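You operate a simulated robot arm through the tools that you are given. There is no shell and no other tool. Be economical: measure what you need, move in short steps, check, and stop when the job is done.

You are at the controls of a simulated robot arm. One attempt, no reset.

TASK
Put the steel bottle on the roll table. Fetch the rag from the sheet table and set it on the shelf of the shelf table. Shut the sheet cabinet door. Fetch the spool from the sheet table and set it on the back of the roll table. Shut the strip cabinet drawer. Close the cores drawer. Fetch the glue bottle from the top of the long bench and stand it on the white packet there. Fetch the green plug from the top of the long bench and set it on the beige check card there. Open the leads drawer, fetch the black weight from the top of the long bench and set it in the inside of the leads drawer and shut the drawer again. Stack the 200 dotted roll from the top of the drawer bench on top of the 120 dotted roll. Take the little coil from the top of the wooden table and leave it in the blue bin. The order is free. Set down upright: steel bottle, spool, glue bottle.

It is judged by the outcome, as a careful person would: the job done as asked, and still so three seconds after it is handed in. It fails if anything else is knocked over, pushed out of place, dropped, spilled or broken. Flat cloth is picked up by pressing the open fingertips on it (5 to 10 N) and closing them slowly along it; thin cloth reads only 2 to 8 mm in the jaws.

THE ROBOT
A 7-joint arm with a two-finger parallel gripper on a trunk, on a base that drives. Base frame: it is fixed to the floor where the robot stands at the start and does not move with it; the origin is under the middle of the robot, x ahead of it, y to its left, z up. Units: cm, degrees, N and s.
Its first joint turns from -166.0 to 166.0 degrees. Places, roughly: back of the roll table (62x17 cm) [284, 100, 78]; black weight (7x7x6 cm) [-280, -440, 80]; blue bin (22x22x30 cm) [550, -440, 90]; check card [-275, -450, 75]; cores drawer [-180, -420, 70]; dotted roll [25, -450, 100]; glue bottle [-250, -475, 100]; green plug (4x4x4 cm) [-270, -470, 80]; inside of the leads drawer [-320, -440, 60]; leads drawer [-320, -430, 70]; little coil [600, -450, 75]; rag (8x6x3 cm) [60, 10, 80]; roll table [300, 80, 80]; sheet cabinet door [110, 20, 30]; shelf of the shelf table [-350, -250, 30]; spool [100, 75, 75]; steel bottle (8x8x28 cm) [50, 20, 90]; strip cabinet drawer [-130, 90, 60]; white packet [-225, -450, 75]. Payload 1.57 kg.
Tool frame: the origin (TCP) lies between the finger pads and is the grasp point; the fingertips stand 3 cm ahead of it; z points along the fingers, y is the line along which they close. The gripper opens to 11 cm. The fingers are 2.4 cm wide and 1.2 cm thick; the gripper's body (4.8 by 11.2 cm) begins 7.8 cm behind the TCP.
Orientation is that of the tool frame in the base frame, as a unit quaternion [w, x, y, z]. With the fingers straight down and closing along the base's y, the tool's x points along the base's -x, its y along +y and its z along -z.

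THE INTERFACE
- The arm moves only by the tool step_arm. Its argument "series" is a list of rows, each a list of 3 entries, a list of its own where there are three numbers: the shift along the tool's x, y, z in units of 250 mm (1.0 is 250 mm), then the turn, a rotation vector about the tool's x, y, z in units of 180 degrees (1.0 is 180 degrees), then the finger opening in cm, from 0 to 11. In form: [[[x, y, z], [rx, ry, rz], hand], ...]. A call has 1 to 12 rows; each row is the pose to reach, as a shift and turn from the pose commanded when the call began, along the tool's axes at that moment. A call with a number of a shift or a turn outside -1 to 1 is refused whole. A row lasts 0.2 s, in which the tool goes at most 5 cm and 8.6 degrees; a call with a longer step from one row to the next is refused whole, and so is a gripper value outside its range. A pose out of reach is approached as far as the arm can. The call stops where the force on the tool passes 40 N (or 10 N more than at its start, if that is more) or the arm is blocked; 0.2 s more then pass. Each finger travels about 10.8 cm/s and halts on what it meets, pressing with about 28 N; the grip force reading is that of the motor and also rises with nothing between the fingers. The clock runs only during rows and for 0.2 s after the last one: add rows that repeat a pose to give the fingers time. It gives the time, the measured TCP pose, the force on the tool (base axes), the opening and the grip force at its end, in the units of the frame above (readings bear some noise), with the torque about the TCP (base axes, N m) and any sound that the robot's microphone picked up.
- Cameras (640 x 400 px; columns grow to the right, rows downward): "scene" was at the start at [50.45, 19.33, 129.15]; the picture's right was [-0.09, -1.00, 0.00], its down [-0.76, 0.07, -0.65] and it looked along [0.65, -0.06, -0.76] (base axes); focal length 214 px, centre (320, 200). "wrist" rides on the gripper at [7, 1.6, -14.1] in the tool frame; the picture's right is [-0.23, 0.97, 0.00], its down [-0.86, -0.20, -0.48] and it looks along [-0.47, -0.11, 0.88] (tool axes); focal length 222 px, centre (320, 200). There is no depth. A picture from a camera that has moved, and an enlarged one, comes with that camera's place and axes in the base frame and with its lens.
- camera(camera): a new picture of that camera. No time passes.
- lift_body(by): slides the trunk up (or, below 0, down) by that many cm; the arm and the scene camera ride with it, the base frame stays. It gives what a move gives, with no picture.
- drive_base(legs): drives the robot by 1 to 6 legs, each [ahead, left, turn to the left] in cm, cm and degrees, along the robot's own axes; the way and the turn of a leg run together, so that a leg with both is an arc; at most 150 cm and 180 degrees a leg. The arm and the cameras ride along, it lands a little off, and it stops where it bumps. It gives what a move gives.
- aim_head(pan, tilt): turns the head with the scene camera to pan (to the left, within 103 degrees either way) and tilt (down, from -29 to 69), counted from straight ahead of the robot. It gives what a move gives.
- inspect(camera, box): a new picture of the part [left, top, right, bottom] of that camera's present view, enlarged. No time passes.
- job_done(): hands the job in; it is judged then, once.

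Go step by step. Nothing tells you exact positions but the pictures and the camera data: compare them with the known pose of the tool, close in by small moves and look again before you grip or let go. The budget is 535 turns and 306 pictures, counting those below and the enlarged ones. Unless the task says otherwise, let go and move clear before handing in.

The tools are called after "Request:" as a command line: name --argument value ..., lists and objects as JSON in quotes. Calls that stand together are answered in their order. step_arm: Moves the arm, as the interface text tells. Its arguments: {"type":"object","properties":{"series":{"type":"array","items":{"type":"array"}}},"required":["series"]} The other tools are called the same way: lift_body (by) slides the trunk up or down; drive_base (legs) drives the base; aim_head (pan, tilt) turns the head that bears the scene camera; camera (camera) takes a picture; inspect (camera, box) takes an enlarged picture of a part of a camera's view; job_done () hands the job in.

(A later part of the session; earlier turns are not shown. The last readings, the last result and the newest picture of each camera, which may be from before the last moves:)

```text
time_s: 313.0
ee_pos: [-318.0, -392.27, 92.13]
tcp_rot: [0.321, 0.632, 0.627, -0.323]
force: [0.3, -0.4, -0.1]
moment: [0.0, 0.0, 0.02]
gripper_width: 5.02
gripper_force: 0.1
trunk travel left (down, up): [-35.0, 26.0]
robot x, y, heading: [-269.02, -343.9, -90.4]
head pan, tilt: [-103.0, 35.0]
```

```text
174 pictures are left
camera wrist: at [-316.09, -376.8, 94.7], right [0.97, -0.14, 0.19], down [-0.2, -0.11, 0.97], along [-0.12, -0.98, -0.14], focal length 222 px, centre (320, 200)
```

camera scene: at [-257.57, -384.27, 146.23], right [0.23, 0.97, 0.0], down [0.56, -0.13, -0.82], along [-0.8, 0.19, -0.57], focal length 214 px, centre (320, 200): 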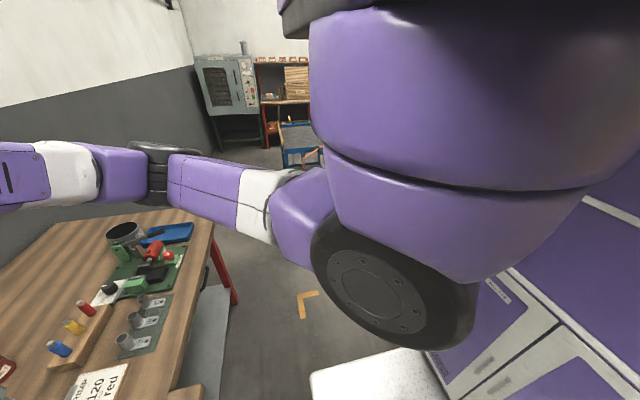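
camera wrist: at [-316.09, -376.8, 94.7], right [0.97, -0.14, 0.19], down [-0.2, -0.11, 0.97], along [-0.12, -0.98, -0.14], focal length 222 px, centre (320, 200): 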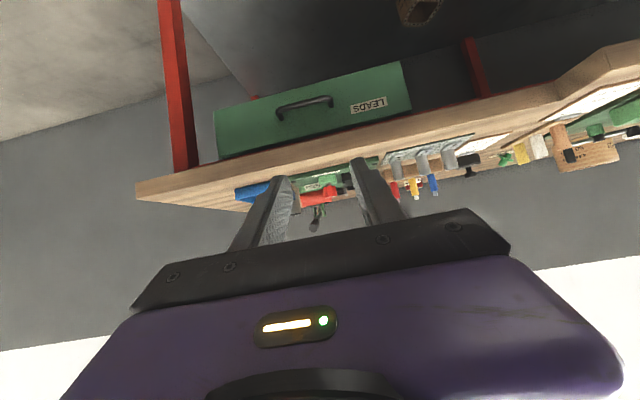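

The LEADS drawer handle is centred near [-320,-417,70.4]. I lower to its height and level the tool.

Request:
step_arm --series '[[[0.1, -0.02, 0.15], [0, -0.02, 0], 5], [[0.2, -0.04, 0.3], [0, -0.05, 0], 5], [[0.3, -0.06, 0.45], [0, -0.09, 0], 5], [[0.4, -0.08, 0.6], [0, -0.13, 0], 5], [[0.5, -0.092, 0.72], [0, -0.17, 0], 5], [[0.514, -0.092, 0.769], [0, -0.2, 0], 5], [[0.514, -0.092, 0.769], [0, -0.2, 0], 5]]'

Request:
step_arm --series '[[[0, 0, 0], [0, 0, -0.045], 5], [[0, 0, 0], [0, 0, -0.09], 5], [[0, 0, 0], [0, 0, -0.135], 5], [[0, 0, 0], [0, 0, -0.18], 5], [[0, 0, 0], [0, 0, -0.225], 5], [[0, 0, 0], [0, 0, -0.27], 5]]'

Request:
camera --camera "wrist"

```text
time_s: 314.6
ee_pos: [-320.23, -400.17, 70.68]
tcp_rot: [-0.499, -0.501, -0.497, 0.503]
force: [-0.4, 0.0, -0.1]
moment: [0.0, -0.02, 0.0]
gripper_width: 5.03
gripper_force: 0.1
trunk travel left (down, up): [-35.0, 26.0]
robot x, y, heading: [-268.62, -343.64, -90.2]
head pan, tilt: [-103.0, 35.0]
```

```text
time_s: 316.0
ee_pos: [-320.14, -400.11, 70.54]
tcp_rot: [-0.247, -0.252, -0.66, 0.664]
force: [0.1, 1.0, -0.3]
moment: [0.03, -0.01, 0.0]
gripper_width: 5.03
gripper_force: 0.0
trunk travel left (down, up): [-35.0, 26.0]
robot x, y, heading: [-268.86, -343.69, -90.2]
head pan, tilt: [-103.0, 35.0]
```

```text
173 pictures are left
camera wrist: at [-324.18, -386.06, 64.63], right [0.81, -0.01, -0.58], down [0.51, 0.48, 0.71], along [0.27, -0.88, 0.39], focal length 222 px, centre (320, 200)
```

wrist: 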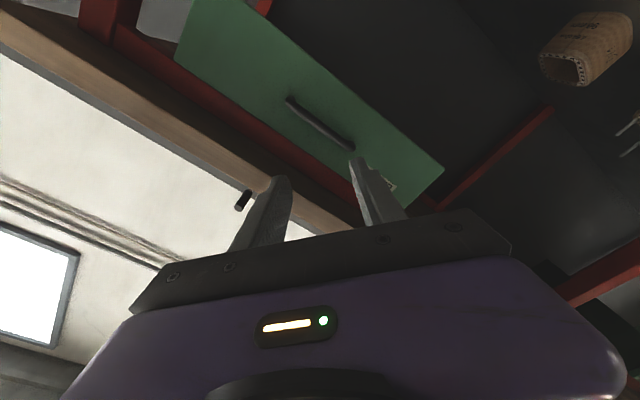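

Request:
step_arm --series '[[[0, 0, 0], [0, 0, -0.045], 5], [[0, 0, 0], [0, 0, -0.09], 5], [[0, 0, 0], [0, 0, -0.135], 5], [[0, 0, 0], [0, 0, -0.18], 5], [[0, 0, 0], [0, 0, -0.23], 5], [[0, 0, 0], [0, 0, -0.23], 5]]'

Request:
camera --camera "wrist"

```text
refused: row 5 steps farther than a row can; nothing moved
```

```text
172 pictures are left
camera wrist: at [-324.18, -386.06, 64.63], right [0.81, -0.01, -0.58], down [0.51, 0.48, 0.71], along [0.27, -0.88, 0.39], focal length 222 px, centre (320, 200)
```

wrist: 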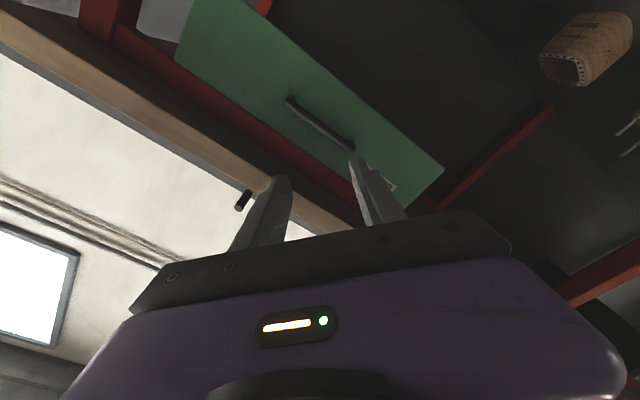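

Request:
step_arm --series '[[[0, 0, 0], [0, 0, -0.045], 5], [[0, 0, 0], [0, 0, -0.09], 5], [[0, 0, 0], [0, 0, -0.135], 5], [[0, 0, 0], [0, 0, -0.18], 5], [[0, 0, 0], [0, 0, -0.22], 5], [[0, 0, 0], [0, 0, -0.23], 5], [[0, 0, 0], [0, 0, -0.23], 5]]'

Request:
camera --camera "wrist"

```text
time_s: 317.6
ee_pos: [-314.9, -399.89, 78.21]
tcp_rot: [0.022, 0.033, 0.716, -0.697]
force: [0.0, -0.4, -0.8]
moment: [0.01, 0.0, 0.03]
gripper_width: 5.0
gripper_force: 0.1
out of reach, approached as far as the arm can: row 2, 3, 4, 5, 6, 7
trunk travel left (down, up): [-35.0, 26.0]
robot x, y, heading: [-269.01, -343.54, -90.2]
head pan, tilt: [-103.0, 35.0]
```

```text
171 pictures are left
camera wrist: at [-321.5, -385.72, 76.45], right [0.3, 0.02, -0.95], down [0.84, 0.46, 0.28], along [0.44, -0.89, 0.12], focal length 222 px, centre (320, 200)
```

wrist: 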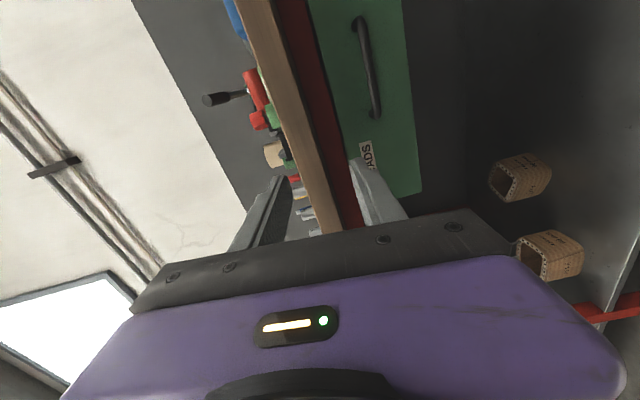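

Orientation is right; position is limited by reach, so I go forward and down to the handle together.

Request:
step_arm --series '[[[0.05, 0.06, 0.08], [0, 0, 0], 5], [[0.1, 0.14, 0.16], [0, 0, 0], 5], [[0.15, 0.22, 0.22], [0, 0, 0], 5], [[0.2, 0.312, 0.26], [0, 0, 0], 5], [[0.2, 0.312, 0.26], [0, 0, 0], 5]]'

Request:
camera --camera "wrist"

```text
time_s: 318.8
ee_pos: [-315.47, -402.86, 78.31]
tcp_rot: [0.022, 0.035, 0.717, -0.696]
force: [0.7, -0.1, -0.4]
moment: [0.03, -0.04, 0.01]
gripper_width: 5.02
gripper_force: 0.0
out of reach, approached as far as the arm can: row 1, 2, 3, 4, 5
trunk travel left (down, up): [-35.0, 26.0]
robot x, y, heading: [-269.04, -343.73, -90.0]
head pan, tilt: [-103.0, 35.0]
```

```text
170 pictures are left
camera wrist: at [-322.15, -388.67, 76.44], right [0.3, 0.02, -0.95], down [0.84, 0.46, 0.28], along [0.44, -0.89, 0.12], focal length 222 px, centre (320, 200)
```

wrist: 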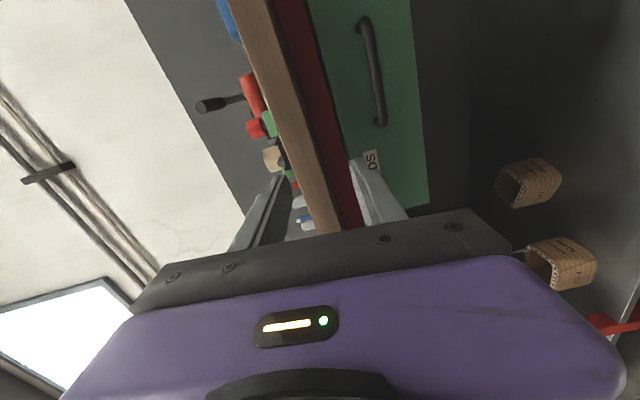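

The arm is at a joint limit here, so I use the trunk and base for the final alignment: trunk down 7.8, base right 4.5.

Request:
lift_body --by -7.8

Request:
drive_base --legs '[[0, -4.5, 0]]'

Request:
camera --camera "wrist"

```text
time_s: 319.9
ee_pos: [-315.46, -402.84, 70.47]
tcp_rot: [0.022, 0.034, 0.717, -0.696]
force: [0.6, 0.1, 0.4]
moment: [0.0, 0.03, -0.04]
gripper_width: 5.02
gripper_force: 0.0
trunk travel left (down, up): [-27.2, 33.8]
robot x, y, heading: [-268.93, -343.94, -90.3]
head pan, tilt: [-103.0, 35.0]
```

```text
time_s: 320.8
ee_pos: [-320.07, -402.88, 70.47]
tcp_rot: [0.022, 0.034, 0.717, -0.696]
force: [-0.3, -0.7, -0.6]
moment: [0.0, -0.01, 0.03]
gripper_width: 5.04
gripper_force: 0.1
trunk travel left (down, up): [-27.2, 33.8]
robot x, y, heading: [-273.31, -343.46, -90.3]
head pan, tilt: [-103.0, 35.0]
```

```text
169 pictures are left
camera wrist: at [-326.64, -388.67, 68.64], right [0.3, 0.02, -0.95], down [0.84, 0.46, 0.28], along [0.44, -0.89, 0.12], focal length 222 px, centre (320, 200)
```

wrist: 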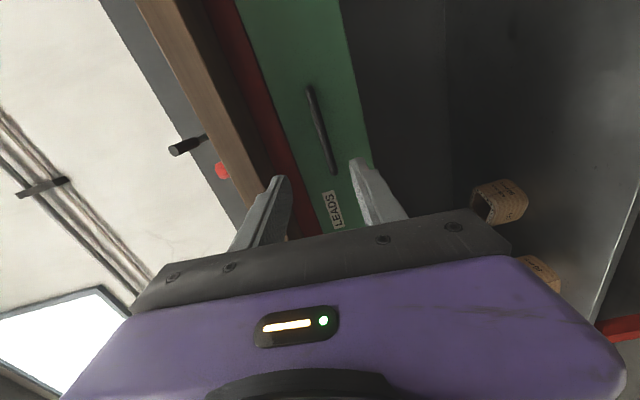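

Request:
lift_body --by -0.8

Request:
drive_base --legs '[[9, -0.8, 0]]'

Request:
camera --camera "wrist"

```text
time_s: 321.4
ee_pos: [-319.99, -402.95, 69.52]
tcp_rot: [0.022, 0.035, 0.717, -0.696]
force: [-0.2, -0.6, 0.7]
moment: [0.02, 0.01, 0.0]
gripper_width: 5.0
gripper_force: 0.1
trunk travel left (down, up): [-26.4, 34.6]
robot x, y, heading: [-273.38, -343.47, -90.1]
head pan, tilt: [-103.0, 35.0]
```

```text
time_s: 322.5
ee_pos: [-321.04, -412.02, 69.65]
tcp_rot: [0.021, 0.035, 0.717, -0.696]
force: [0.0, 0.4, 0.1]
moment: [0.01, 0.03, -0.04]
gripper_width: 5.03
gripper_force: 0.0
trunk travel left (down, up): [-26.4, 34.6]
robot x, y, heading: [-274.15, -352.72, -89.8]
head pan, tilt: [-103.0, 35.0]
```

```text
168 pictures are left
camera wrist: at [-327.52, -397.65, 67.84], right [0.3, 0.02, -0.95], down [0.84, 0.46, 0.28], along [0.44, -0.89, 0.12], focal length 222 px, centre (320, 200)
```

wrist: 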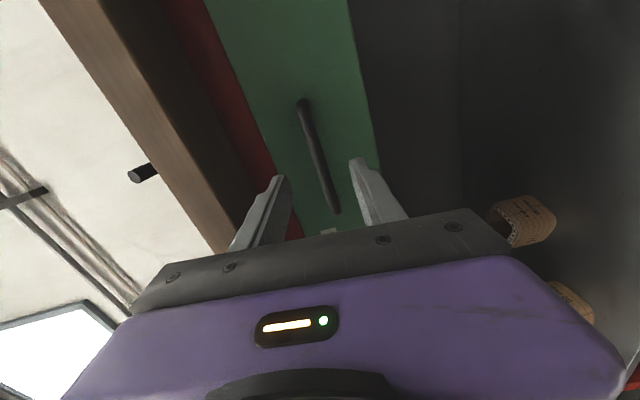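

The handle is between the fingers. I go 4 cm further and close.

Request:
drive_base --legs '[[4, 0, 0]]'

Request:
step_arm --series '[[[0, 0, 0], [0, 0, 0], 3.5], [[0, 0, 0], [0, 0, 0], 2], [[0, 0, 0], [0, 0, 0], 1], [[0, 0, 0], [0, 0, 0], 0], [[0, 0, 0], [0, 0, 0], 0]]'

Request:
camera --camera "wrist"

```text
time_s: 323.4
ee_pos: [-320.82, -416.04, 69.61]
tcp_rot: [0.023, 0.034, 0.717, -0.696]
force: [-0.1, -0.7, 0.2]
moment: [-0.05, 0.0, 0.01]
gripper_width: 5.0
gripper_force: 0.0
trunk travel left (down, up): [-26.4, 34.6]
robot x, y, heading: [-274.08, -356.57, -90.0]
head pan, tilt: [-103.0, 35.0]
```

```text
time_s: 324.6
ee_pos: [-320.92, -415.91, 69.36]
tcp_rot: [0.023, 0.034, 0.718, -0.694]
force: [-0.4, 4.3, -17.5]
moment: [0.38, 0.82, -0.17]
gripper_width: 1.37
gripper_force: 30.8
trunk travel left (down, up): [-26.4, 34.6]
robot x, y, heading: [-274.7, -356.49, -90.2]
head pan, tilt: [-103.0, 35.0]
```

```text
167 pictures are left
camera wrist: at [-327.51, -401.73, 67.68], right [0.31, 0.03, -0.95], down [0.84, 0.45, 0.28], along [0.44, -0.89, 0.12], focal length 222 px, centre (320, 200)
```

wrist: 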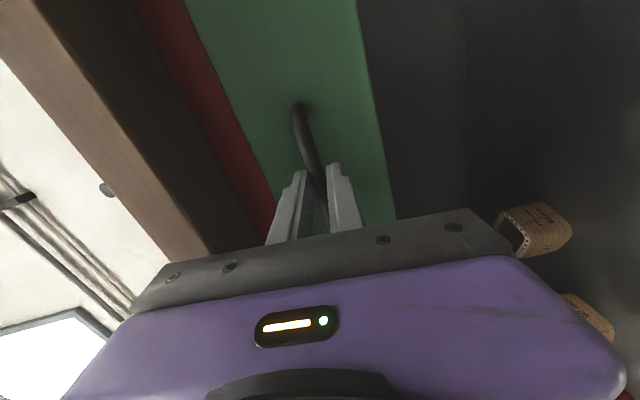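

Handle gripped (1.37 cm). I relieve the vertical load slightly and pull by driving the base back.

Request:
lift_body --by -0.5

Request:
drive_base --legs '[[-12, 0, 0]]'

Request:
camera --camera "wrist"

```text
time_s: 325.1
ee_pos: [-320.91, -415.97, 69.43]
tcp_rot: [0.022, 0.034, 0.716, -0.697]
force: [5.3, 6.2, 7.8]
moment: [-0.16, 0.74, 0.39]
gripper_width: 1.35
gripper_force: 30.2
trunk travel left (down, up): [-25.9, 35.1]
robot x, y, heading: [-274.33, -356.64, -89.9]
head pan, tilt: [-103.0, 35.0]
```

```text
time_s: 326.4
ee_pos: [-320.87, -403.84, 69.33]
tcp_rot: [0.022, 0.035, 0.715, -0.698]
force: [7.8, -1.2, 30.4]
moment: [-0.54, 0.79, 0.33]
gripper_width: 1.33
gripper_force: 30.7
trunk travel left (down, up): [-25.9, 35.1]
robot x, y, heading: [-273.92, -344.72, -90.3]
head pan, tilt: [-103.0, 35.0]
```

```text
166 pictures are left
camera wrist: at [-327.52, -389.66, 67.55], right [0.3, 0.02, -0.95], down [0.85, 0.46, 0.28], along [0.44, -0.89, 0.12], focal length 222 px, centre (320, 200)
```

wrist: 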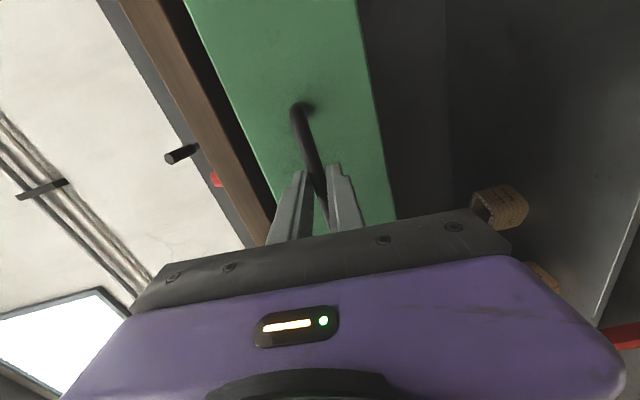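

The drawer follows. I ease the vertical force and pull further.

Request:
lift_body --by 0.4

Request:
drive_base --legs '[[-8, 0, 0]]'

Request:
drive_base --legs '[[-6, 0, 0]]'

Request:
camera --camera "wrist"

Request:
aim_head --pan -45 --tilt 55

Request:
camera --camera "scene"

```text
time_s: 326.9
ee_pos: [-320.84, -404.07, 69.54]
tcp_rot: [0.022, 0.036, 0.717, -0.696]
force: [-0.6, 0.5, -16.6]
moment: [0.34, 0.79, 0.24]
gripper_width: 1.34
gripper_force: 30.3
trunk travel left (down, up): [-26.3, 34.7]
robot x, y, heading: [-274.42, -344.6, -90.1]
head pan, tilt: [-103.0, 35.0]
```

```text
time_s: 328.0
ee_pos: [-320.88, -395.85, 69.46]
tcp_rot: [0.022, 0.035, 0.717, -0.695]
force: [-4.9, -1.2, -31.0]
moment: [0.52, 0.8, -0.68]
gripper_width: 1.36
gripper_force: 30.2
trunk travel left (down, up): [-26.3, 34.7]
robot x, y, heading: [-274.26, -336.64, -90.3]
head pan, tilt: [-103.0, 35.0]
```

```text
time_s: 328.9
ee_pos: [-320.95, -389.84, 69.33]
tcp_rot: [0.021, 0.036, 0.718, -0.695]
force: [-6.8, -1.0, -10.6]
moment: [0.13, 0.78, -0.62]
gripper_width: 1.34
gripper_force: 29.9
trunk travel left (down, up): [-26.3, 34.7]
robot x, y, heading: [-274.22, -330.44, -90.0]
head pan, tilt: [-103.0, 35.0]
```

```text
165 pictures are left
camera wrist: at [-327.47, -375.53, 67.68], right [0.3, 0.02, -0.95], down [0.85, 0.45, 0.28], along [0.44, -0.89, 0.12], focal length 222 px, centre (320, 200)
```

wrist: 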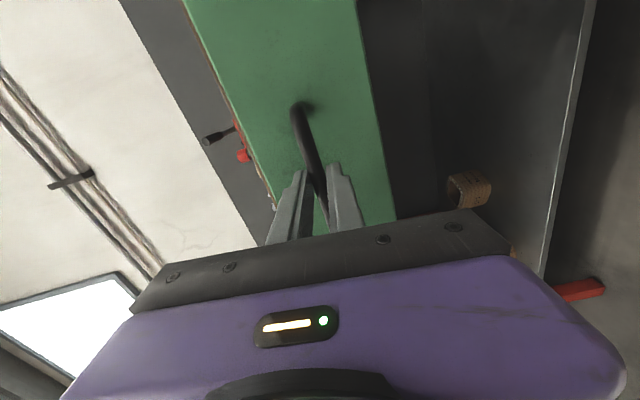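

```text
time_s: 330.2
ee_pos: [-321.05, -389.71, 69.54]
tcp_rot: [0.021, 0.036, 0.718, -0.695]
force: [-2.1, -0.4, -4.3]
moment: [0.1, 0.78, -0.12]
gripper_width: 1.35
gripper_force: 29.9
trunk travel left (down, up): [-26.3, 34.7]
robot x, y, heading: [-273.76, -330.38, -90.1]
head pan, tilt: [-45.0, 55.0]
```

```text
164 pictures are left
camera scene: at [-259.42, -378.37, 119.71], right [-0.7, 0.71, 0.0], down [0.58, 0.58, -0.57], along [-0.41, -0.4, -0.82], focal length 214 px, centre (320, 200)
```

scene: 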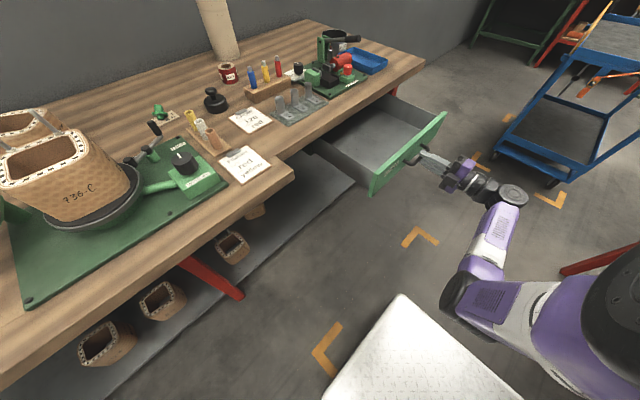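

The drawer is open about 26 cm and empty. I release the handle and back the gripper off, then untwist.

Request:
step_arm --series '[[[0, 0, 0], [0, 0, 0], 3], [[0, 0, 0], [0, 0, 0], 5], [[0, 0, 0], [0, 0, 0], 5], [[0, 0, -0.1], [0, 0, 0], 5], [[0, 0, -0.2], [0, 0, 0], 5], [[0, 0, -0.3], [0, 0, 0], 5], [[0, 0, -0.3], [0, 0, 0], 5]]'

Request:
camera --camera "scene"

```text
time_s: 331.8
ee_pos: [-320.69, -382.48, 69.69]
tcp_rot: [0.022, 0.036, 0.718, -0.695]
force: [-1.0, 0.3, -0.3]
moment: [-0.04, -0.02, 0.01]
gripper_width: 5.02
gripper_force: 0.1
trunk travel left (down, up): [-26.3, 34.7]
robot x, y, heading: [-273.98, -330.71, -90.1]
head pan, tilt: [-45.0, 55.0]
```

```text
163 pictures are left
camera scene: at [-259.41, -378.37, 119.71], right [-0.7, 0.71, 0.0], down [0.58, 0.58, -0.57], along [-0.41, -0.4, -0.82], focal length 214 px, centre (320, 200)
```

scene: 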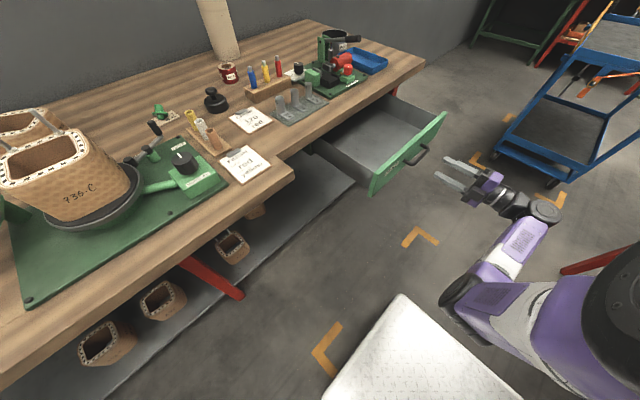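

Request:
step_arm --series '[[[0, -0.03, -0.02], [0, 0, 0.045], 5], [[0, -0.06, -0.04], [0, 0, 0.09], 5], [[0, -0.1, -0.06], [0, 0, 0.135], 5], [[0, -0.15, -0.06], [0, 0, 0.18], 5], [[0, -0.2, -0.06], [0, 0, 0.225], 5], [[0, -0.25, -0.06], [0, 0, 0.27], 5], [[0, -0.3, -0.06], [0, 0, 0.315], 5], [[0, -0.35, -0.06], [0, 0, 0.36], 5], [[0, -0.4, -0.06], [0, 0, 0.405], 5], [[0, -0.45, -0.06], [0, 0, 0.45], 5], [[0, -0.5, -0.06], [0, 0, 0.495], 5], [[0, -0.5, -0.06], [0, 0, 0.5], 5]]'

```text
time_s: 334.4
ee_pos: [-321.68, -381.16, 82.17]
tcp_rot: [0.507, 0.533, 0.482, -0.476]
force: [0.2, 0.3, 0.2]
moment: [-0.02, 0.0, 0.0]
gripper_width: 5.0
gripper_force: 0.0
trunk travel left (down, up): [-26.3, 34.7]
robot x, y, heading: [-274.15, -330.59, -90.2]
head pan, tilt: [-45.0, 55.0]
```

Request:
step_arm --series '[[[-0.05, 0, 0], [0, 0, -0.026], 5]]'

Request:
step_arm --series '[[[-0.1, 0, 0], [0, 0.045, 0], 5], [[-0.2, 0, 0], [0, 0.09, 0], 5], [[-0.3, 0, 0], [0, 0.135, 0], 5], [[-0.4, 0, 0], [0, 0.18, 0], 5], [[-0.5, 0, 0], [0, 0.225, 0], 5], [[-0.6, 0, 0], [0, 0.27, 0], 5], [[-0.7, 0, 0], [0, 0.315, 0], 5], [[-0.8, 0, 0], [0, 0.36, 0], 5], [[-0.9, 0, 0], [0, 0.405, 0], 5], [[-1.0, 0, 0.05], [0, 0.45, 0], 5], [[-1.0, 0, 0.2], [0, 0.49, 0], 5], [[-1.0, 0, 0.3], [0, 0.49, 0], 5]]'

Request:
lift_body --by 23

Request:
camera --camera "wrist"

```text
time_s: 334.8
ee_pos: [-321.83, -381.3, 83.51]
tcp_rot: [0.485, 0.514, 0.503, -0.497]
force: [0.1, -0.5, -0.7]
moment: [0.0, 0.0, 0.04]
gripper_width: 4.99
gripper_force: 0.1
trunk travel left (down, up): [-26.3, 34.7]
robot x, y, heading: [-274.06, -330.67, -90.5]
head pan, tilt: [-45.0, 55.0]
```

```text
time_s: 337.4
ee_pos: [-322.03, -389.38, 108.46]
tcp_rot: [-0.002, 0.714, 0.7, 0.0]
force: [-0.2, 1.0, 0.4]
moment: [-0.02, -0.04, 0.03]
gripper_width: 5.01
gripper_force: 0.1
trunk travel left (down, up): [-26.3, 34.7]
robot x, y, heading: [-274.28, -330.99, -90.5]
head pan, tilt: [-45.0, 55.0]
```

```text
time_s: 339.8
ee_pos: [-321.99, -389.46, 131.28]
tcp_rot: [-0.001, 0.714, 0.7, 0.0]
force: [-1.1, 0.0, -0.6]
moment: [-0.01, 0.02, 0.0]
gripper_width: 5.01
gripper_force: 0.1
trunk travel left (down, up): [-49.3, 11.7]
robot x, y, heading: [-274.15, -330.12, -90.3]
head pan, tilt: [-45.0, 55.0]
```

```text
162 pictures are left
camera wrist: at [-320.21, -382.62, 145.42], right [0.97, -0.25, 0.0], down [-0.22, -0.85, 0.48], along [-0.12, -0.46, -0.88], focal length 222 px, centre (320, 200)
```

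wrist: 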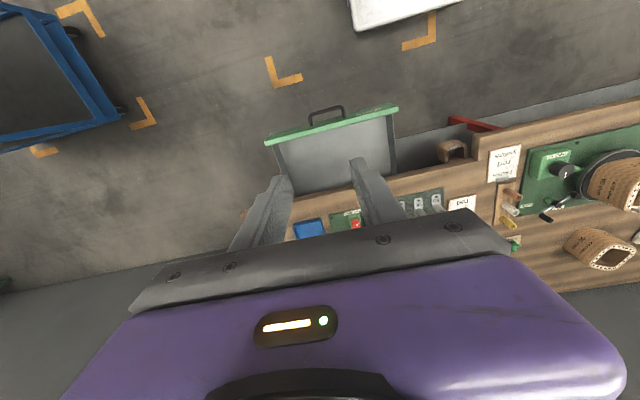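

The drawer stands open and the tool is vertical again. I drive forward 28 cm and go for the black weight.

Request:
drive_base --legs '[[28, 0, 0]]'

Request:
step_arm --series '[[[-0.1, 0.15, 0], [0, 0, 0], 6], [[-0.2, 0.3, 0], [0, 0, 0], 6], [[-0.3, 0.45, 0], [0, 0, 0], 6], [[-0.4, 0.6, 0], [0, 0, 0], 6], [[-0.5, 0.75, 0], [0, 0, 0], 6], [[-0.6, 0.9, 0], [0, 0, 0], 6], [[-0.7, 1.0, 0], [0, 0, 0], 6]]'

Request:
step_arm --series '[[[-0.08, 0.15, 0.05], [0, 0, 0], 6], [[-0.16, 0.3, 0.1], [0, 0, 0], 6], [[-0.24, 0.45, 0.2], [0, 0, 0], 6], [[-0.3, 0.6, 0.3], [0, 0, 0], 6], [[-0.3, 0.64, 0.48], [0, 0, 0], 6], [[-0.3, 0.64, 0.66], [0, 0, 0], 6], [[-0.3, 0.64, 0.84], [0, 0, 0], 6], [[-0.3, 0.64, 0.84], [0, 0, 0], 6]]'

Request:
camera --camera "wrist"

Request:
aim_head --pan -15 --tilt 55

Request:
camera --camera "scene"

```text
time_s: 341.8
ee_pos: [-321.85, -417.68, 131.28]
tcp_rot: [0.0, 0.713, 0.701, -0.001]
force: [0.0, 0.3, 0.2]
moment: [-0.01, 0.01, 0.01]
gripper_width: 4.99
gripper_force: 0.1
trunk travel left (down, up): [-49.3, 11.7]
robot x, y, heading: [-274.08, -358.63, -90.4]
head pan, tilt: [-45.0, 55.0]
```

```text
time_s: 343.4
ee_pos: [-297.12, -435.71, 131.34]
tcp_rot: [0.0, 0.713, 0.701, 0.0]
force: [-0.4, 0.7, -0.8]
moment: [-0.06, -0.02, -0.02]
gripper_width: 6.02
gripper_force: 0.0
trunk travel left (down, up): [-49.3, 11.7]
robot x, y, heading: [-274.28, -358.48, -90.0]
head pan, tilt: [-45.0, 55.0]
```

```text
time_s: 345.2
ee_pos: [-281.38, -443.29, 110.38]
tcp_rot: [0.0, 0.712, 0.702, 0.0]
force: [0.4, -0.8, -0.2]
moment: [-0.03, 0.02, 0.02]
gripper_width: 6.0
gripper_force: 0.0
trunk travel left (down, up): [-49.3, 11.7]
robot x, y, heading: [-274.23, -358.22, -90.1]
head pan, tilt: [-45.0, 55.0]
```

```text
161 pictures are left
camera wrist: at [-279.54, -436.41, 124.44], right [0.97, -0.24, 0.0], down [-0.21, -0.85, 0.48], along [-0.12, -0.46, -0.88], focal length 222 px, centre (320, 200)
```

wrist: 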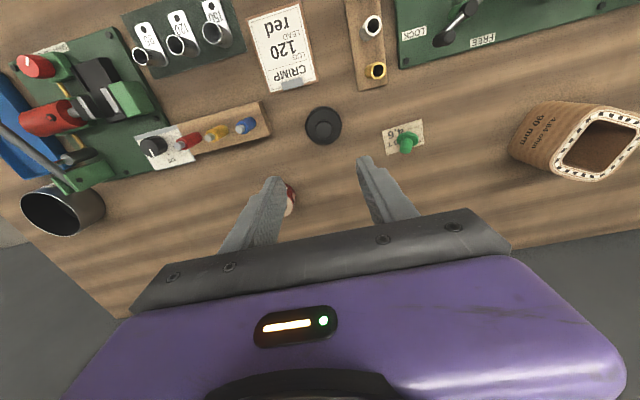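

```text
time_s: 346.1
ee_pos: [-281.26, -443.19, 110.4]
tcp_rot: [-0.001, 0.714, 0.701, 0.0]
force: [-0.3, -0.1, -0.1]
moment: [0.01, 0.03, 0.0]
gripper_width: 6.01
gripper_force: 0.0
trunk travel left (down, up): [-49.3, 11.7]
robot x, y, heading: [-274.21, -358.54, -90.0]
head pan, tilt: [-15.0, 55.0]
```

```text
160 pictures are left
camera scene: at [-256.09, -408.25, 142.71], right [-0.97, 0.26, 0.0], down [0.21, 0.79, -0.57], along [-0.15, -0.55, -0.82], focal length 214 px, centre (320, 200)
```

scene: 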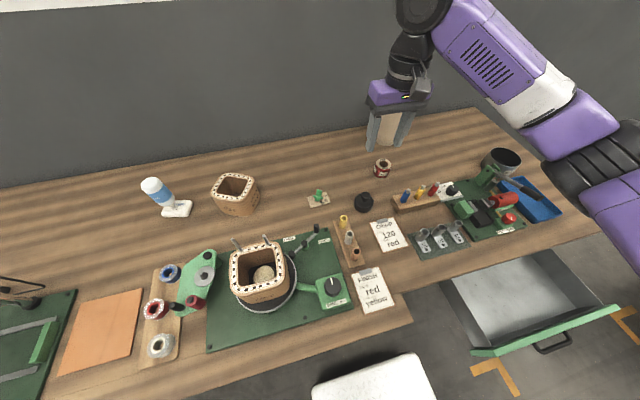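

Request:
step_arm --series '[[[0, 0.012, 0.18], [0, 0, 0], 6], [[0, 0.012, 0.36], [0, 0, 0], 6], [[0, 0.012, 0.54], [0, 0, 0], 6], [[0, 0.012, 0.72], [0, 0, 0], 6], [[0, 0.012, 0.84], [0, 0, 0], 6], [[0, 0.012, 0.84], [0, 0, 0], 6]]'

Request:
camera --camera "wrist"

Request:
inspect --camera "scene" --box '[310, 130, 430, 230]'

```text
time_s: 347.5
ee_pos: [-281.18, -443.31, 89.31]
tcp_rot: [0.0, 0.714, 0.701, -0.001]
force: [0.3, -0.5, -0.1]
moment: [0.0, 0.03, -0.01]
gripper_width: 5.99
gripper_force: 0.1
trunk travel left (down, up): [-49.3, 11.7]
robot x, y, heading: [-274.33, -358.61, -90.1]
head pan, tilt: [-15.0, 55.0]
```

```text
159 pictures are left
camera wrist: at [-279.39, -436.48, 103.43], right [0.97, -0.24, 0.0], down [-0.21, -0.85, 0.48], along [-0.12, -0.46, -0.88], focal length 222 px, centre (320, 200)
```

wrist: 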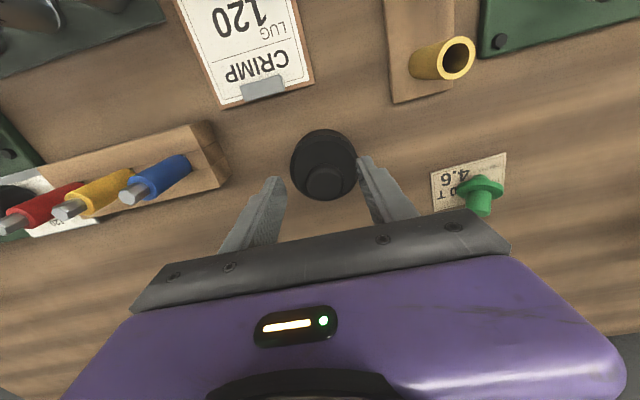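

```text
4.00 times, centred on (370, 180) of scene
camera zoom: at [-256.08, -408.25, 142.71], right [-0.97, 0.26, 0.0], down [0.21, 0.79, -0.57], along [-0.15, -0.55, -0.82], focal length 858 px, centre (120, 280)
```

zoom: 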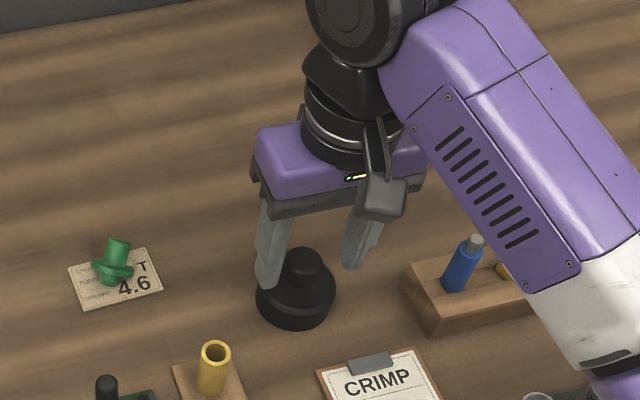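

Request:
step_arm --series '[[[0, 0.012, 0.04], [0, 0, 0], 5.2], [[0, 0.012, 0.08], [0, 0, 0], 5.2], [[0, 0.012, 0.08], [0, 0, 0], 4], [[0, 0.012, 0.08], [0, 0, 0], 3], [[0, 0.012, 0.08], [0, 0, 0], 2], [[0, 0.012, 0.08], [0, 0, 0], 1], [[0, 0.012, 0.08], [0, 0, 0], 1]]'

Request:
camera --camera "wrist"

```text
time_s: 348.2
ee_pos: [-280.79, -443.35, 87.97]
tcp_rot: [0.003, 0.712, 0.702, -0.003]
force: [4.0, 2.2, 17.9]
moment: [0.28, -0.36, 0.13]
gripper_width: 4.41
gripper_force: 2.5
trunk travel left (down, up): [-49.3, 11.7]
robot x, y, heading: [-273.98, -358.61, -90.0]
head pan, tilt: [-15.0, 55.0]
stopped in row 3: the force on the tool passed its limit at 44 N (the readings are from after the stop); the commanded pose is now the measured one
```

```text
157 pictures are left
camera wrist: at [-279.07, -436.45, 102.01], right [0.97, -0.24, 0.0], down [-0.21, -0.85, 0.49], along [-0.12, -0.47, -0.87], focal length 222 px, centre (320, 200)
```

wrist: 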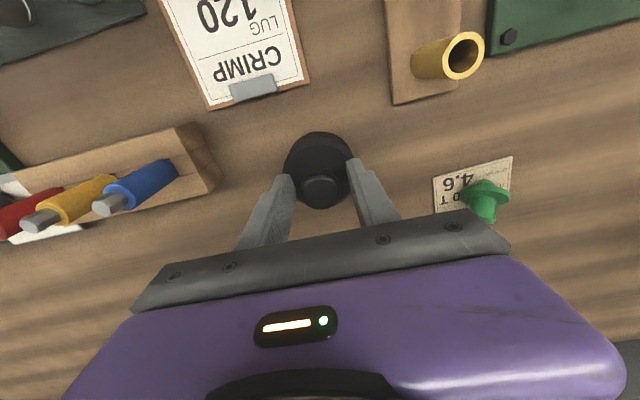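

Fingertips touch the weight's disc; I rise 3 mm and close on the knob.

Request:
step_arm --series '[[[0, 0, -0.014], [0, 0, 0], 4.4], [[0, 0, -0.014], [0, 0, 0], 3.4], [[0, 0, -0.014], [0, 0, 0], 2.4], [[0, 0, -0.014], [0, 0, 0], 1.4], [[0, 0, -0.014], [0, 0, 0], 1], [[0, 0, -0.014], [0, 0, 0], 1]]'

Request:
step_arm --series '[[[0, 0, -0.1], [0, 0, 0], 1], [[0, 0, -0.2], [0, 0, 0], 1], [[0, 0, -0.2], [0, 0, 0], 1]]'

Request:
camera --camera "wrist"

```text
time_s: 349.6
ee_pos: [-280.93, -443.38, 87.99]
tcp_rot: [0.0, 0.713, 0.701, -0.002]
force: [-0.6, -0.1, -0.6]
moment: [-0.01, 0.0, 0.0]
gripper_width: 2.93
gripper_force: 28.6
trunk travel left (down, up): [-49.3, 11.7]
robot x, y, heading: [-274.11, -358.6, -90.0]
head pan, tilt: [-15.0, 55.0]
```

```text
time_s: 350.4
ee_pos: [-280.9, -443.34, 93.07]
tcp_rot: [0.001, 0.712, 0.702, -0.002]
force: [0.7, -0.5, -6.9]
moment: [0.0, 0.0, -0.01]
gripper_width: 2.89
gripper_force: 27.8
trunk travel left (down, up): [-49.3, 11.7]
robot x, y, heading: [-273.95, -358.57, -90.0]
head pan, tilt: [-15.0, 55.0]
```

```text
156 pictures are left
camera wrist: at [-279.19, -436.39, 107.1], right [0.97, -0.24, 0.0], down [-0.21, -0.85, 0.48], along [-0.12, -0.47, -0.88], focal length 222 px, centre (320, 200)
```

wrist: 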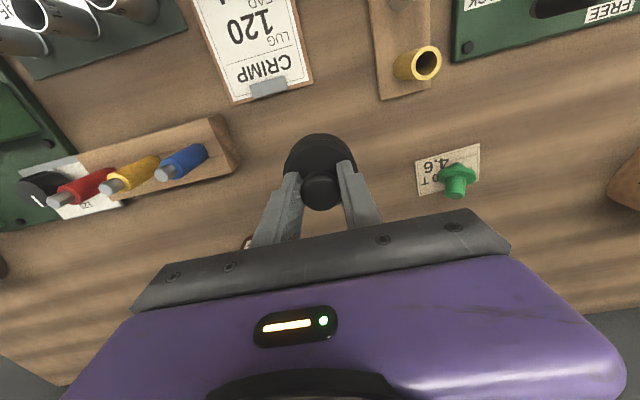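

Weight held (≈0.7 kg). I lift it and carry it to over the open drawer.

Request:
step_arm --series '[[[0, 0, -0.18], [0, 0, 0], 1], [[0, 0, -0.36], [0, 0, 0], 1], [[0, 0, -0.54], [0, 0, 0], 1], [[0, 0, -0.64], [0, 0, 0], 1], [[0.13, -0.12, -0.64], [0, 0, 0], 1], [[0.26, -0.24, -0.64], [0, 0, 0], 1], [[0.39, -0.36, -0.64], [0, 0, 0], 1], [[0.52, -0.48, -0.64], [0, 0, 0], 1], [[0.65, -0.6, -0.64], [0, 0, 0], 1], [[0.78, -0.72, -0.64], [0, 0, 0], 1], [[0.91, -0.84, -0.64], [0, 0, 0], 1]]'

Request:
step_arm --series '[[[0.13, -0.12, 0], [0, 0, 0], 1], [[0.26, -0.24, 0], [0, 0, 0], 1], [[0.39, -0.36, 0], [0, 0, 0], 1], [[0.52, -0.48, 0], [0, 0, 0], 1], [[0.65, -0.6, 0], [0, 0, 0], 1], [[0.77, -0.7, 0], [0, 0, 0], 1], [[0.77, -0.7, 0], [0, 0, 0], 1]]'

Request:
camera --camera "wrist"

Request:
aim_head --pan -45 --tilt 60

Request:
camera --camera "scene"

```text
time_s: 352.8
ee_pos: [-301.26, -420.46, 109.01]
tcp_rot: [0.0, 0.713, 0.702, -0.002]
force: [0.9, -0.5, -7.6]
moment: [0.04, 0.03, 0.0]
gripper_width: 2.93
gripper_force: 28.4
trunk travel left (down, up): [-49.3, 11.7]
robot x, y, heading: [-274.17, -358.91, -90.1]
head pan, tilt: [-15.0, 55.0]
```

```text
time_s: 354.4
ee_pos: [-318.34, -400.66, 109.14]
tcp_rot: [0.001, 0.712, 0.702, -0.001]
force: [0.6, 0.0, -6.8]
moment: [0.02, 0.01, -0.01]
gripper_width: 2.94
gripper_force: 28.8
trunk travel left (down, up): [-49.3, 11.7]
robot x, y, heading: [-274.12, -358.6, -90.1]
head pan, tilt: [-15.0, 55.0]
```

```text
155 pictures are left
camera wrist: at [-316.66, -393.83, 123.1], right [0.97, -0.24, 0.0], down [-0.21, -0.85, 0.48], along [-0.12, -0.47, -0.88], focal length 222 px, centre (320, 200)
```

wrist: 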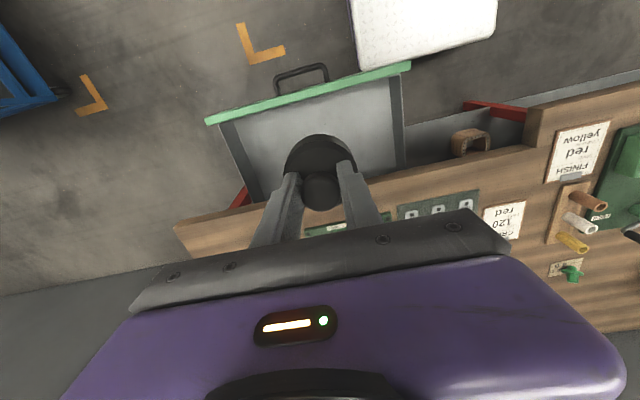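

```text
time_s: 355.3
ee_pos: [-318.28, -400.83, 109.19]
tcp_rot: [0.001, 0.713, 0.701, -0.002]
force: [0.3, -0.5, -6.6]
moment: [0.0, -0.04, -0.02]
gripper_width: 2.93
gripper_force: 28.0
trunk travel left (down, up): [-49.3, 11.7]
robot x, y, heading: [-274.19, -358.28, -90.0]
head pan, tilt: [-45.0, 60.0]
```

```text
154 pictures are left
camera scene: at [-258.93, -405.99, 142.1], right [-0.71, 0.71, 0.0], down [0.61, 0.61, -0.5], along [-0.35, -0.35, -0.87], focal length 214 px, centre (320, 200)
```

scene: 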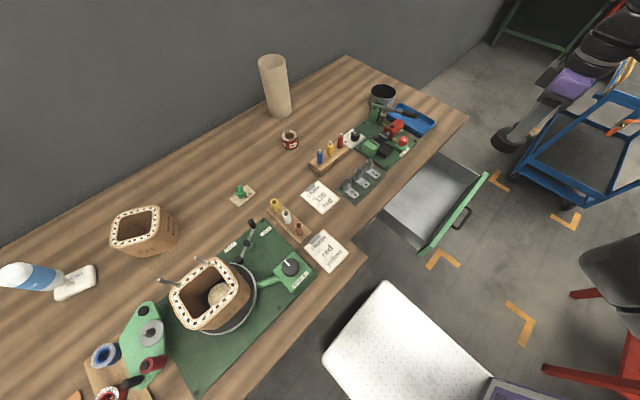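

I lower the weight into the drawer, centred between the bench edge and the drawer front.

Request:
step_arm --series '[[[-0.05, -0.02, 0.15], [0, 0, 0], 1], [[-0.05, -0.02, 0.33], [0, 0, 0], 1], [[-0.05, -0.02, 0.51], [0, 0, 0], 1], [[-0.05, -0.02, 0.69], [0, 0, 0], 1], [[-0.05, -0.02, 0.87], [0, 0, 0], 1], [[-0.05, -0.02, 1.0], [0, 0, 0], 1], [[-0.05, -0.02, 1.0], [0, 0, 0], 1]]'

Request:
camera --camera "wrist"

Request:
camera --camera "scene"

```text
time_s: 356.9
ee_pos: [-319.07, -402.14, 83.92]
tcp_rot: [0.0, 0.712, 0.702, -0.002]
force: [-0.1, 0.1, -6.9]
moment: [0.0, 0.02, 0.0]
gripper_width: 2.92
gripper_force: 28.2
trunk travel left (down, up): [-49.3, 11.7]
robot x, y, heading: [-274.47, -358.75, -90.0]
head pan, tilt: [-45.0, 60.0]
```

```text
153 pictures are left
camera wrist: at [-317.3, -395.18, 97.97], right [0.97, -0.24, 0.0], down [-0.21, -0.85, 0.48], along [-0.12, -0.47, -0.88], focal length 222 px, centre (320, 200)
```

wrist: 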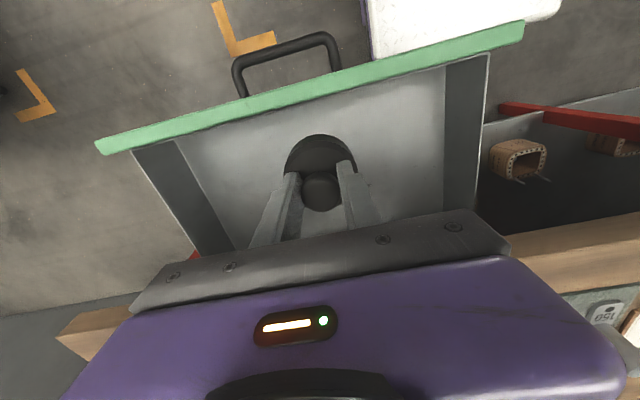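

```text
152 pictures are left
camera scene: at [-258.93, -405.99, 142.1], right [-0.71, 0.71, 0.0], down [0.61, 0.61, -0.5], along [-0.35, -0.35, -0.87], focal length 214 px, centre (320, 200)
```

scene: 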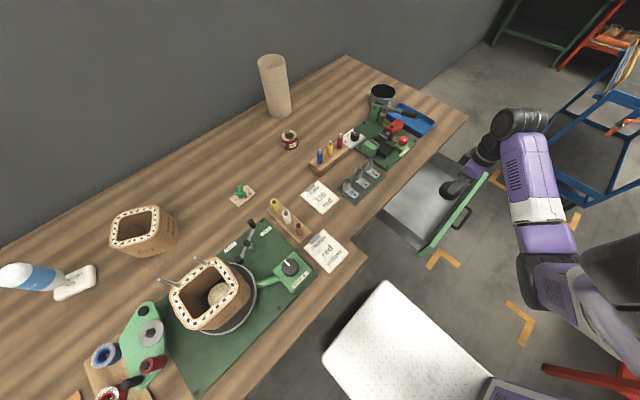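

Request:
step_arm --series '[[[0, 0, 0.15], [0, 0, 0], 1], [[0, 0, 0.3], [0, 0, 0], 1], [[0, 0, 0.42], [0, 0, 0], 1], [[0, 0, 0.46], [0, 0, 0], 1], [[0, 0, 0.5], [0, 0, 0], 1], [[0, 0, 0.54], [0, 0, 0], 1], [[0, 0, 0.54], [0, 0, 0], 1]]'

Request:
camera --camera "wrist"

```text
time_s: 358.7
ee_pos: [-319.2, -402.14, 70.83]
tcp_rot: [0.001, 0.712, 0.702, -0.003]
force: [8.0, 0.8, 20.7]
moment: [0.72, -0.77, -0.17]
gripper_width: 2.93
gripper_force: 28.2
trunk travel left (down, up): [-49.3, 11.7]
robot x, y, heading: [-274.26, -358.68, -90.0]
head pan, tilt: [-45.0, 60.0]
stopped in row 7: the force on the tool passed its limit at 41 N (the readings are from after the stop); the commanded pose is now the measured one
```

```text
151 pictures are left
camera wrist: at [-317.51, -395.24, 84.82], right [0.97, -0.24, 0.0], down [-0.21, -0.85, 0.48], along [-0.12, -0.47, -0.88], focal length 222 px, centre (320, 200)
```

wrist: 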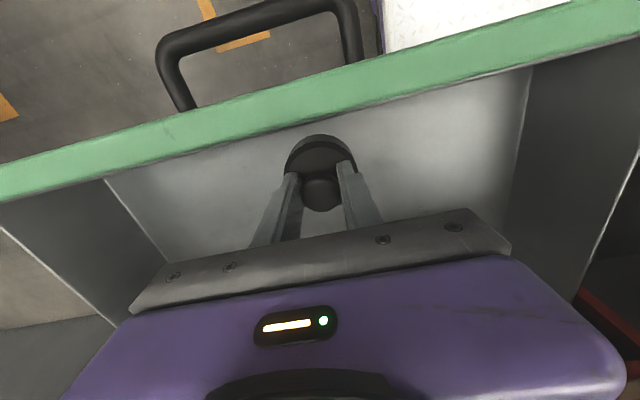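

Contact with the drawer floor. I let go and rise.

Request:
step_arm --series '[[[0, 0, -0.01], [0, 0, 0], 2.5], [[0, 0, -0.01], [0, 0, 0], 4], [[0, 0, -0.01], [0, 0, 0], 5], [[0, 0, -0.1], [0, 0, 0], 5], [[0, 0, -0.28], [0, 0, 0], 5], [[0, 0, -0.46], [0, 0, 0], 5], [[0, 0, -0.64], [0, 0, 0], 5], [[0, 0, -0.82], [0, 0, 0], 5], [[0, 0, -1.0], [0, 0, 0], 5]]'

Request:
camera --camera "wrist"

```text
time_s: 360.7
ee_pos: [-319.3, -402.08, 95.78]
tcp_rot: [0.001, 0.712, 0.702, -0.001]
force: [0.0, -0.7, 0.1]
moment: [-0.01, 0.04, 0.01]
gripper_width: 5.02
gripper_force: 0.1
trunk travel left (down, up): [-49.3, 11.7]
robot x, y, heading: [-274.41, -358.54, -90.3]
head pan, tilt: [-45.0, 60.0]
```

```text
150 pictures are left
camera wrist: at [-317.55, -395.29, 109.82], right [0.97, -0.24, 0.0], down [-0.21, -0.85, 0.48], along [-0.12, -0.47, -0.88], focal length 222 px, centre (320, 200)
```

wrist: 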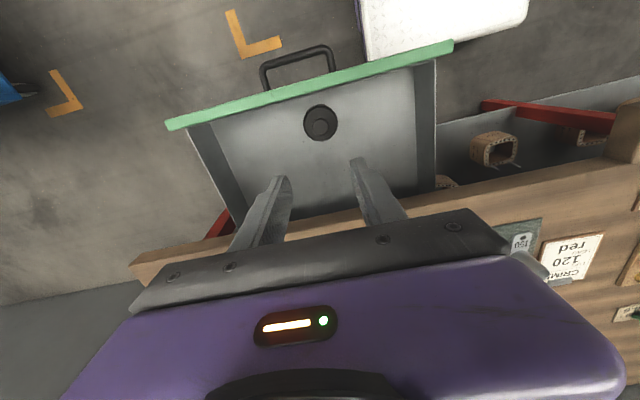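

The weight is in the drawer. I back off 28 cm, level the closed fingers at handle height, and then push the drawer shut.

Request:
step_arm --series '[[[0, 0, -0.2], [0, 0, 0], 3], [[0, 0, -0.4], [0, 0, 0], 1], [[0, 0, -0.5], [0, 0, 0], 0], [[0, 0, -0.5], [0, 0, 0], 0]]'

Request:
drive_base --legs '[[-28, 0, 0]]'

Request:
lift_body --by -15

Request:
step_arm --series '[[[0, 0, 0.08], [0, -0.045, 0], 0], [[0, 0, 0.16], [0, -0.09, 0], 0], [[0, 0, 0.24], [0, -0.135, 0], 0], [[0, 0, 0.32], [0, -0.18, 0], 0], [[0, 0, 0.4], [0, -0.225, 0], 0], [[0, 0, 0.48], [0, -0.27, 0], 0], [[0, 0, 0.54], [0, -0.315, 0], 0], [[0, 0, 0.54], [0, -0.36, 0], 0], [[0, 0, 0.54], [0, -0.405, 0], 0], [[0, 0, 0.54], [0, -0.45, 0], 0], [[0, 0, 0.54], [0, -0.49, 0], 0], [[0, 0, 0.54], [0, -0.49, 0], 0]]'

Request:
camera --camera "wrist"

```text
time_s: 361.7
ee_pos: [-319.42, -401.99, 108.19]
tcp_rot: [0.001, 0.712, 0.702, -0.003]
force: [-0.2, 0.4, 0.0]
moment: [-0.02, -0.01, -0.01]
gripper_width: 0.0
gripper_force: 21.2
trunk travel left (down, up): [-49.3, 11.7]
robot x, y, heading: [-274.31, -358.66, -89.8]
head pan, tilt: [-45.0, 60.0]
```

```text
time_s: 363.7
ee_pos: [-319.44, -373.83, 108.24]
tcp_rot: [0.001, 0.714, 0.7, -0.003]
force: [0.1, -0.1, 1.1]
moment: [-0.03, -0.04, 0.0]
gripper_width: 0.0
gripper_force: 21.2
trunk travel left (down, up): [-49.3, 11.7]
robot x, y, heading: [-274.48, -330.68, -90.4]
head pan, tilt: [-45.0, 60.0]
```

```text
time_s: 365.4
ee_pos: [-319.47, -373.82, 93.18]
tcp_rot: [0.001, 0.714, 0.7, -0.002]
force: [-0.8, 0.1, 0.3]
moment: [-0.03, 0.0, 0.03]
gripper_width: 0.0
gripper_force: 21.3
trunk travel left (down, up): [-34.3, 26.7]
robot x, y, heading: [-274.29, -330.62, -90.4]
head pan, tilt: [-45.0, 60.0]
```

```text
time_s: 368.0
ee_pos: [-319.47, -373.95, 79.64]
tcp_rot: [0.488, 0.51, 0.502, -0.499]
force: [0.5, 0.1, 0.2]
moment: [0.0, -0.03, 0.01]
gripper_width: 0.01
gripper_force: 21.8
trunk travel left (down, up): [-34.3, 26.7]
robot x, y, heading: [-274.15, -330.45, -90.5]
head pan, tilt: [-45.0, 60.0]
```

```text
149 pictures are left
camera wrist: at [-317.61, -359.71, 72.98], right [0.97, -0.02, 0.22], down [-0.19, 0.46, 0.87], along [-0.12, -0.89, 0.44], focal length 222 px, centre (320, 200)
```

wrist: 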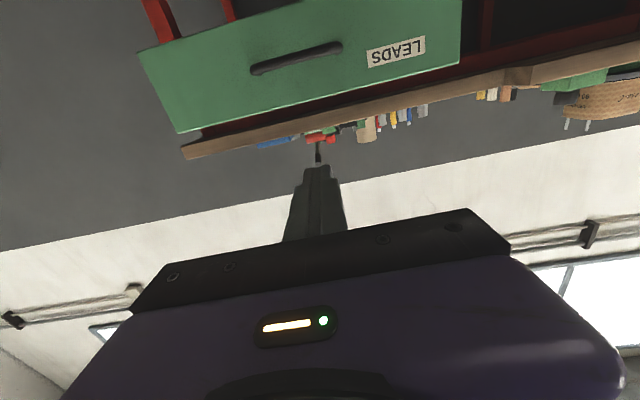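

Request:
lift_body --by -10

Request:
drive_base --legs '[[20, 0, 0]]'

Request:
camera --camera "wrist"

```text
time_s: 369.4
ee_pos: [-319.45, -373.84, 69.72]
tcp_rot: [0.488, 0.511, 0.502, -0.499]
force: [-0.2, 0.0, -0.5]
moment: [0.01, 0.0, 0.03]
gripper_width: 0.0
gripper_force: 21.5
trunk travel left (down, up): [-24.3, 36.7]
robot x, y, heading: [-273.99, -331.27, -90.3]
head pan, tilt: [-45.0, 60.0]
```

```text
time_s: 371.0
ee_pos: [-319.77, -394.03, 69.75]
tcp_rot: [0.487, 0.511, 0.502, -0.499]
force: [-0.5, 0.4, 0.5]
moment: [-0.01, 0.03, -0.03]
gripper_width: 0.02
gripper_force: 20.9
trunk travel left (down, up): [-24.3, 36.7]
robot x, y, heading: [-274.18, -350.87, -90.5]
head pan, tilt: [-45.0, 60.0]
```

```text
148 pictures are left
camera wrist: at [-317.8, -379.8, 63.01], right [0.97, -0.03, 0.22], down [-0.19, 0.46, 0.87], along [-0.13, -0.89, 0.44], focal length 222 px, centre (320, 200)
```

wrist: 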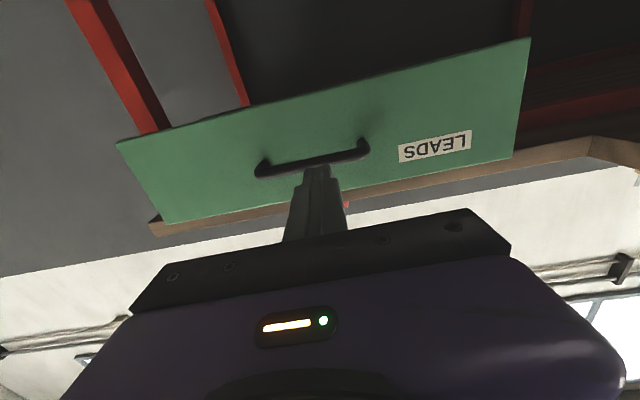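

Request:
drive_base --legs '[[14, 0, 0]]'

Request:
camera --camera "wrist"

```text
time_s: 372.3
ee_pos: [-319.65, -408.3, 69.69]
tcp_rot: [0.488, 0.511, 0.502, -0.499]
force: [0.0, 0.5, 1.2]
moment: [0.02, 0.01, -0.01]
gripper_width: 0.0
gripper_force: 21.5
trunk travel left (down, up): [-24.3, 36.7]
robot x, y, heading: [-274.23, -364.96, -90.4]
head pan, tilt: [-45.0, 60.0]
```

```text
147 pictures are left
camera wrist: at [-317.82, -394.1, 63.0], right [0.97, -0.02, 0.22], down [-0.19, 0.46, 0.87], along [-0.12, -0.89, 0.44], focal length 222 px, centre (320, 200)
```

wrist: 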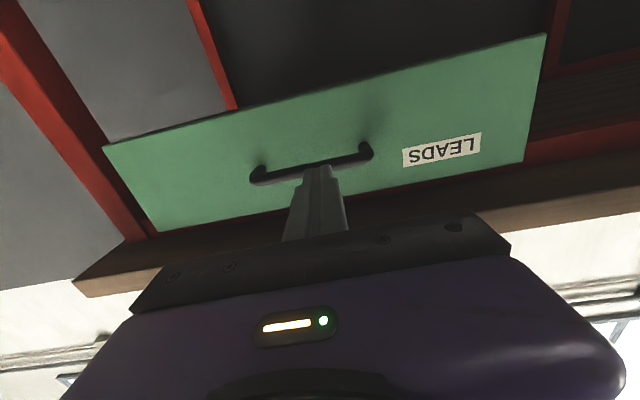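

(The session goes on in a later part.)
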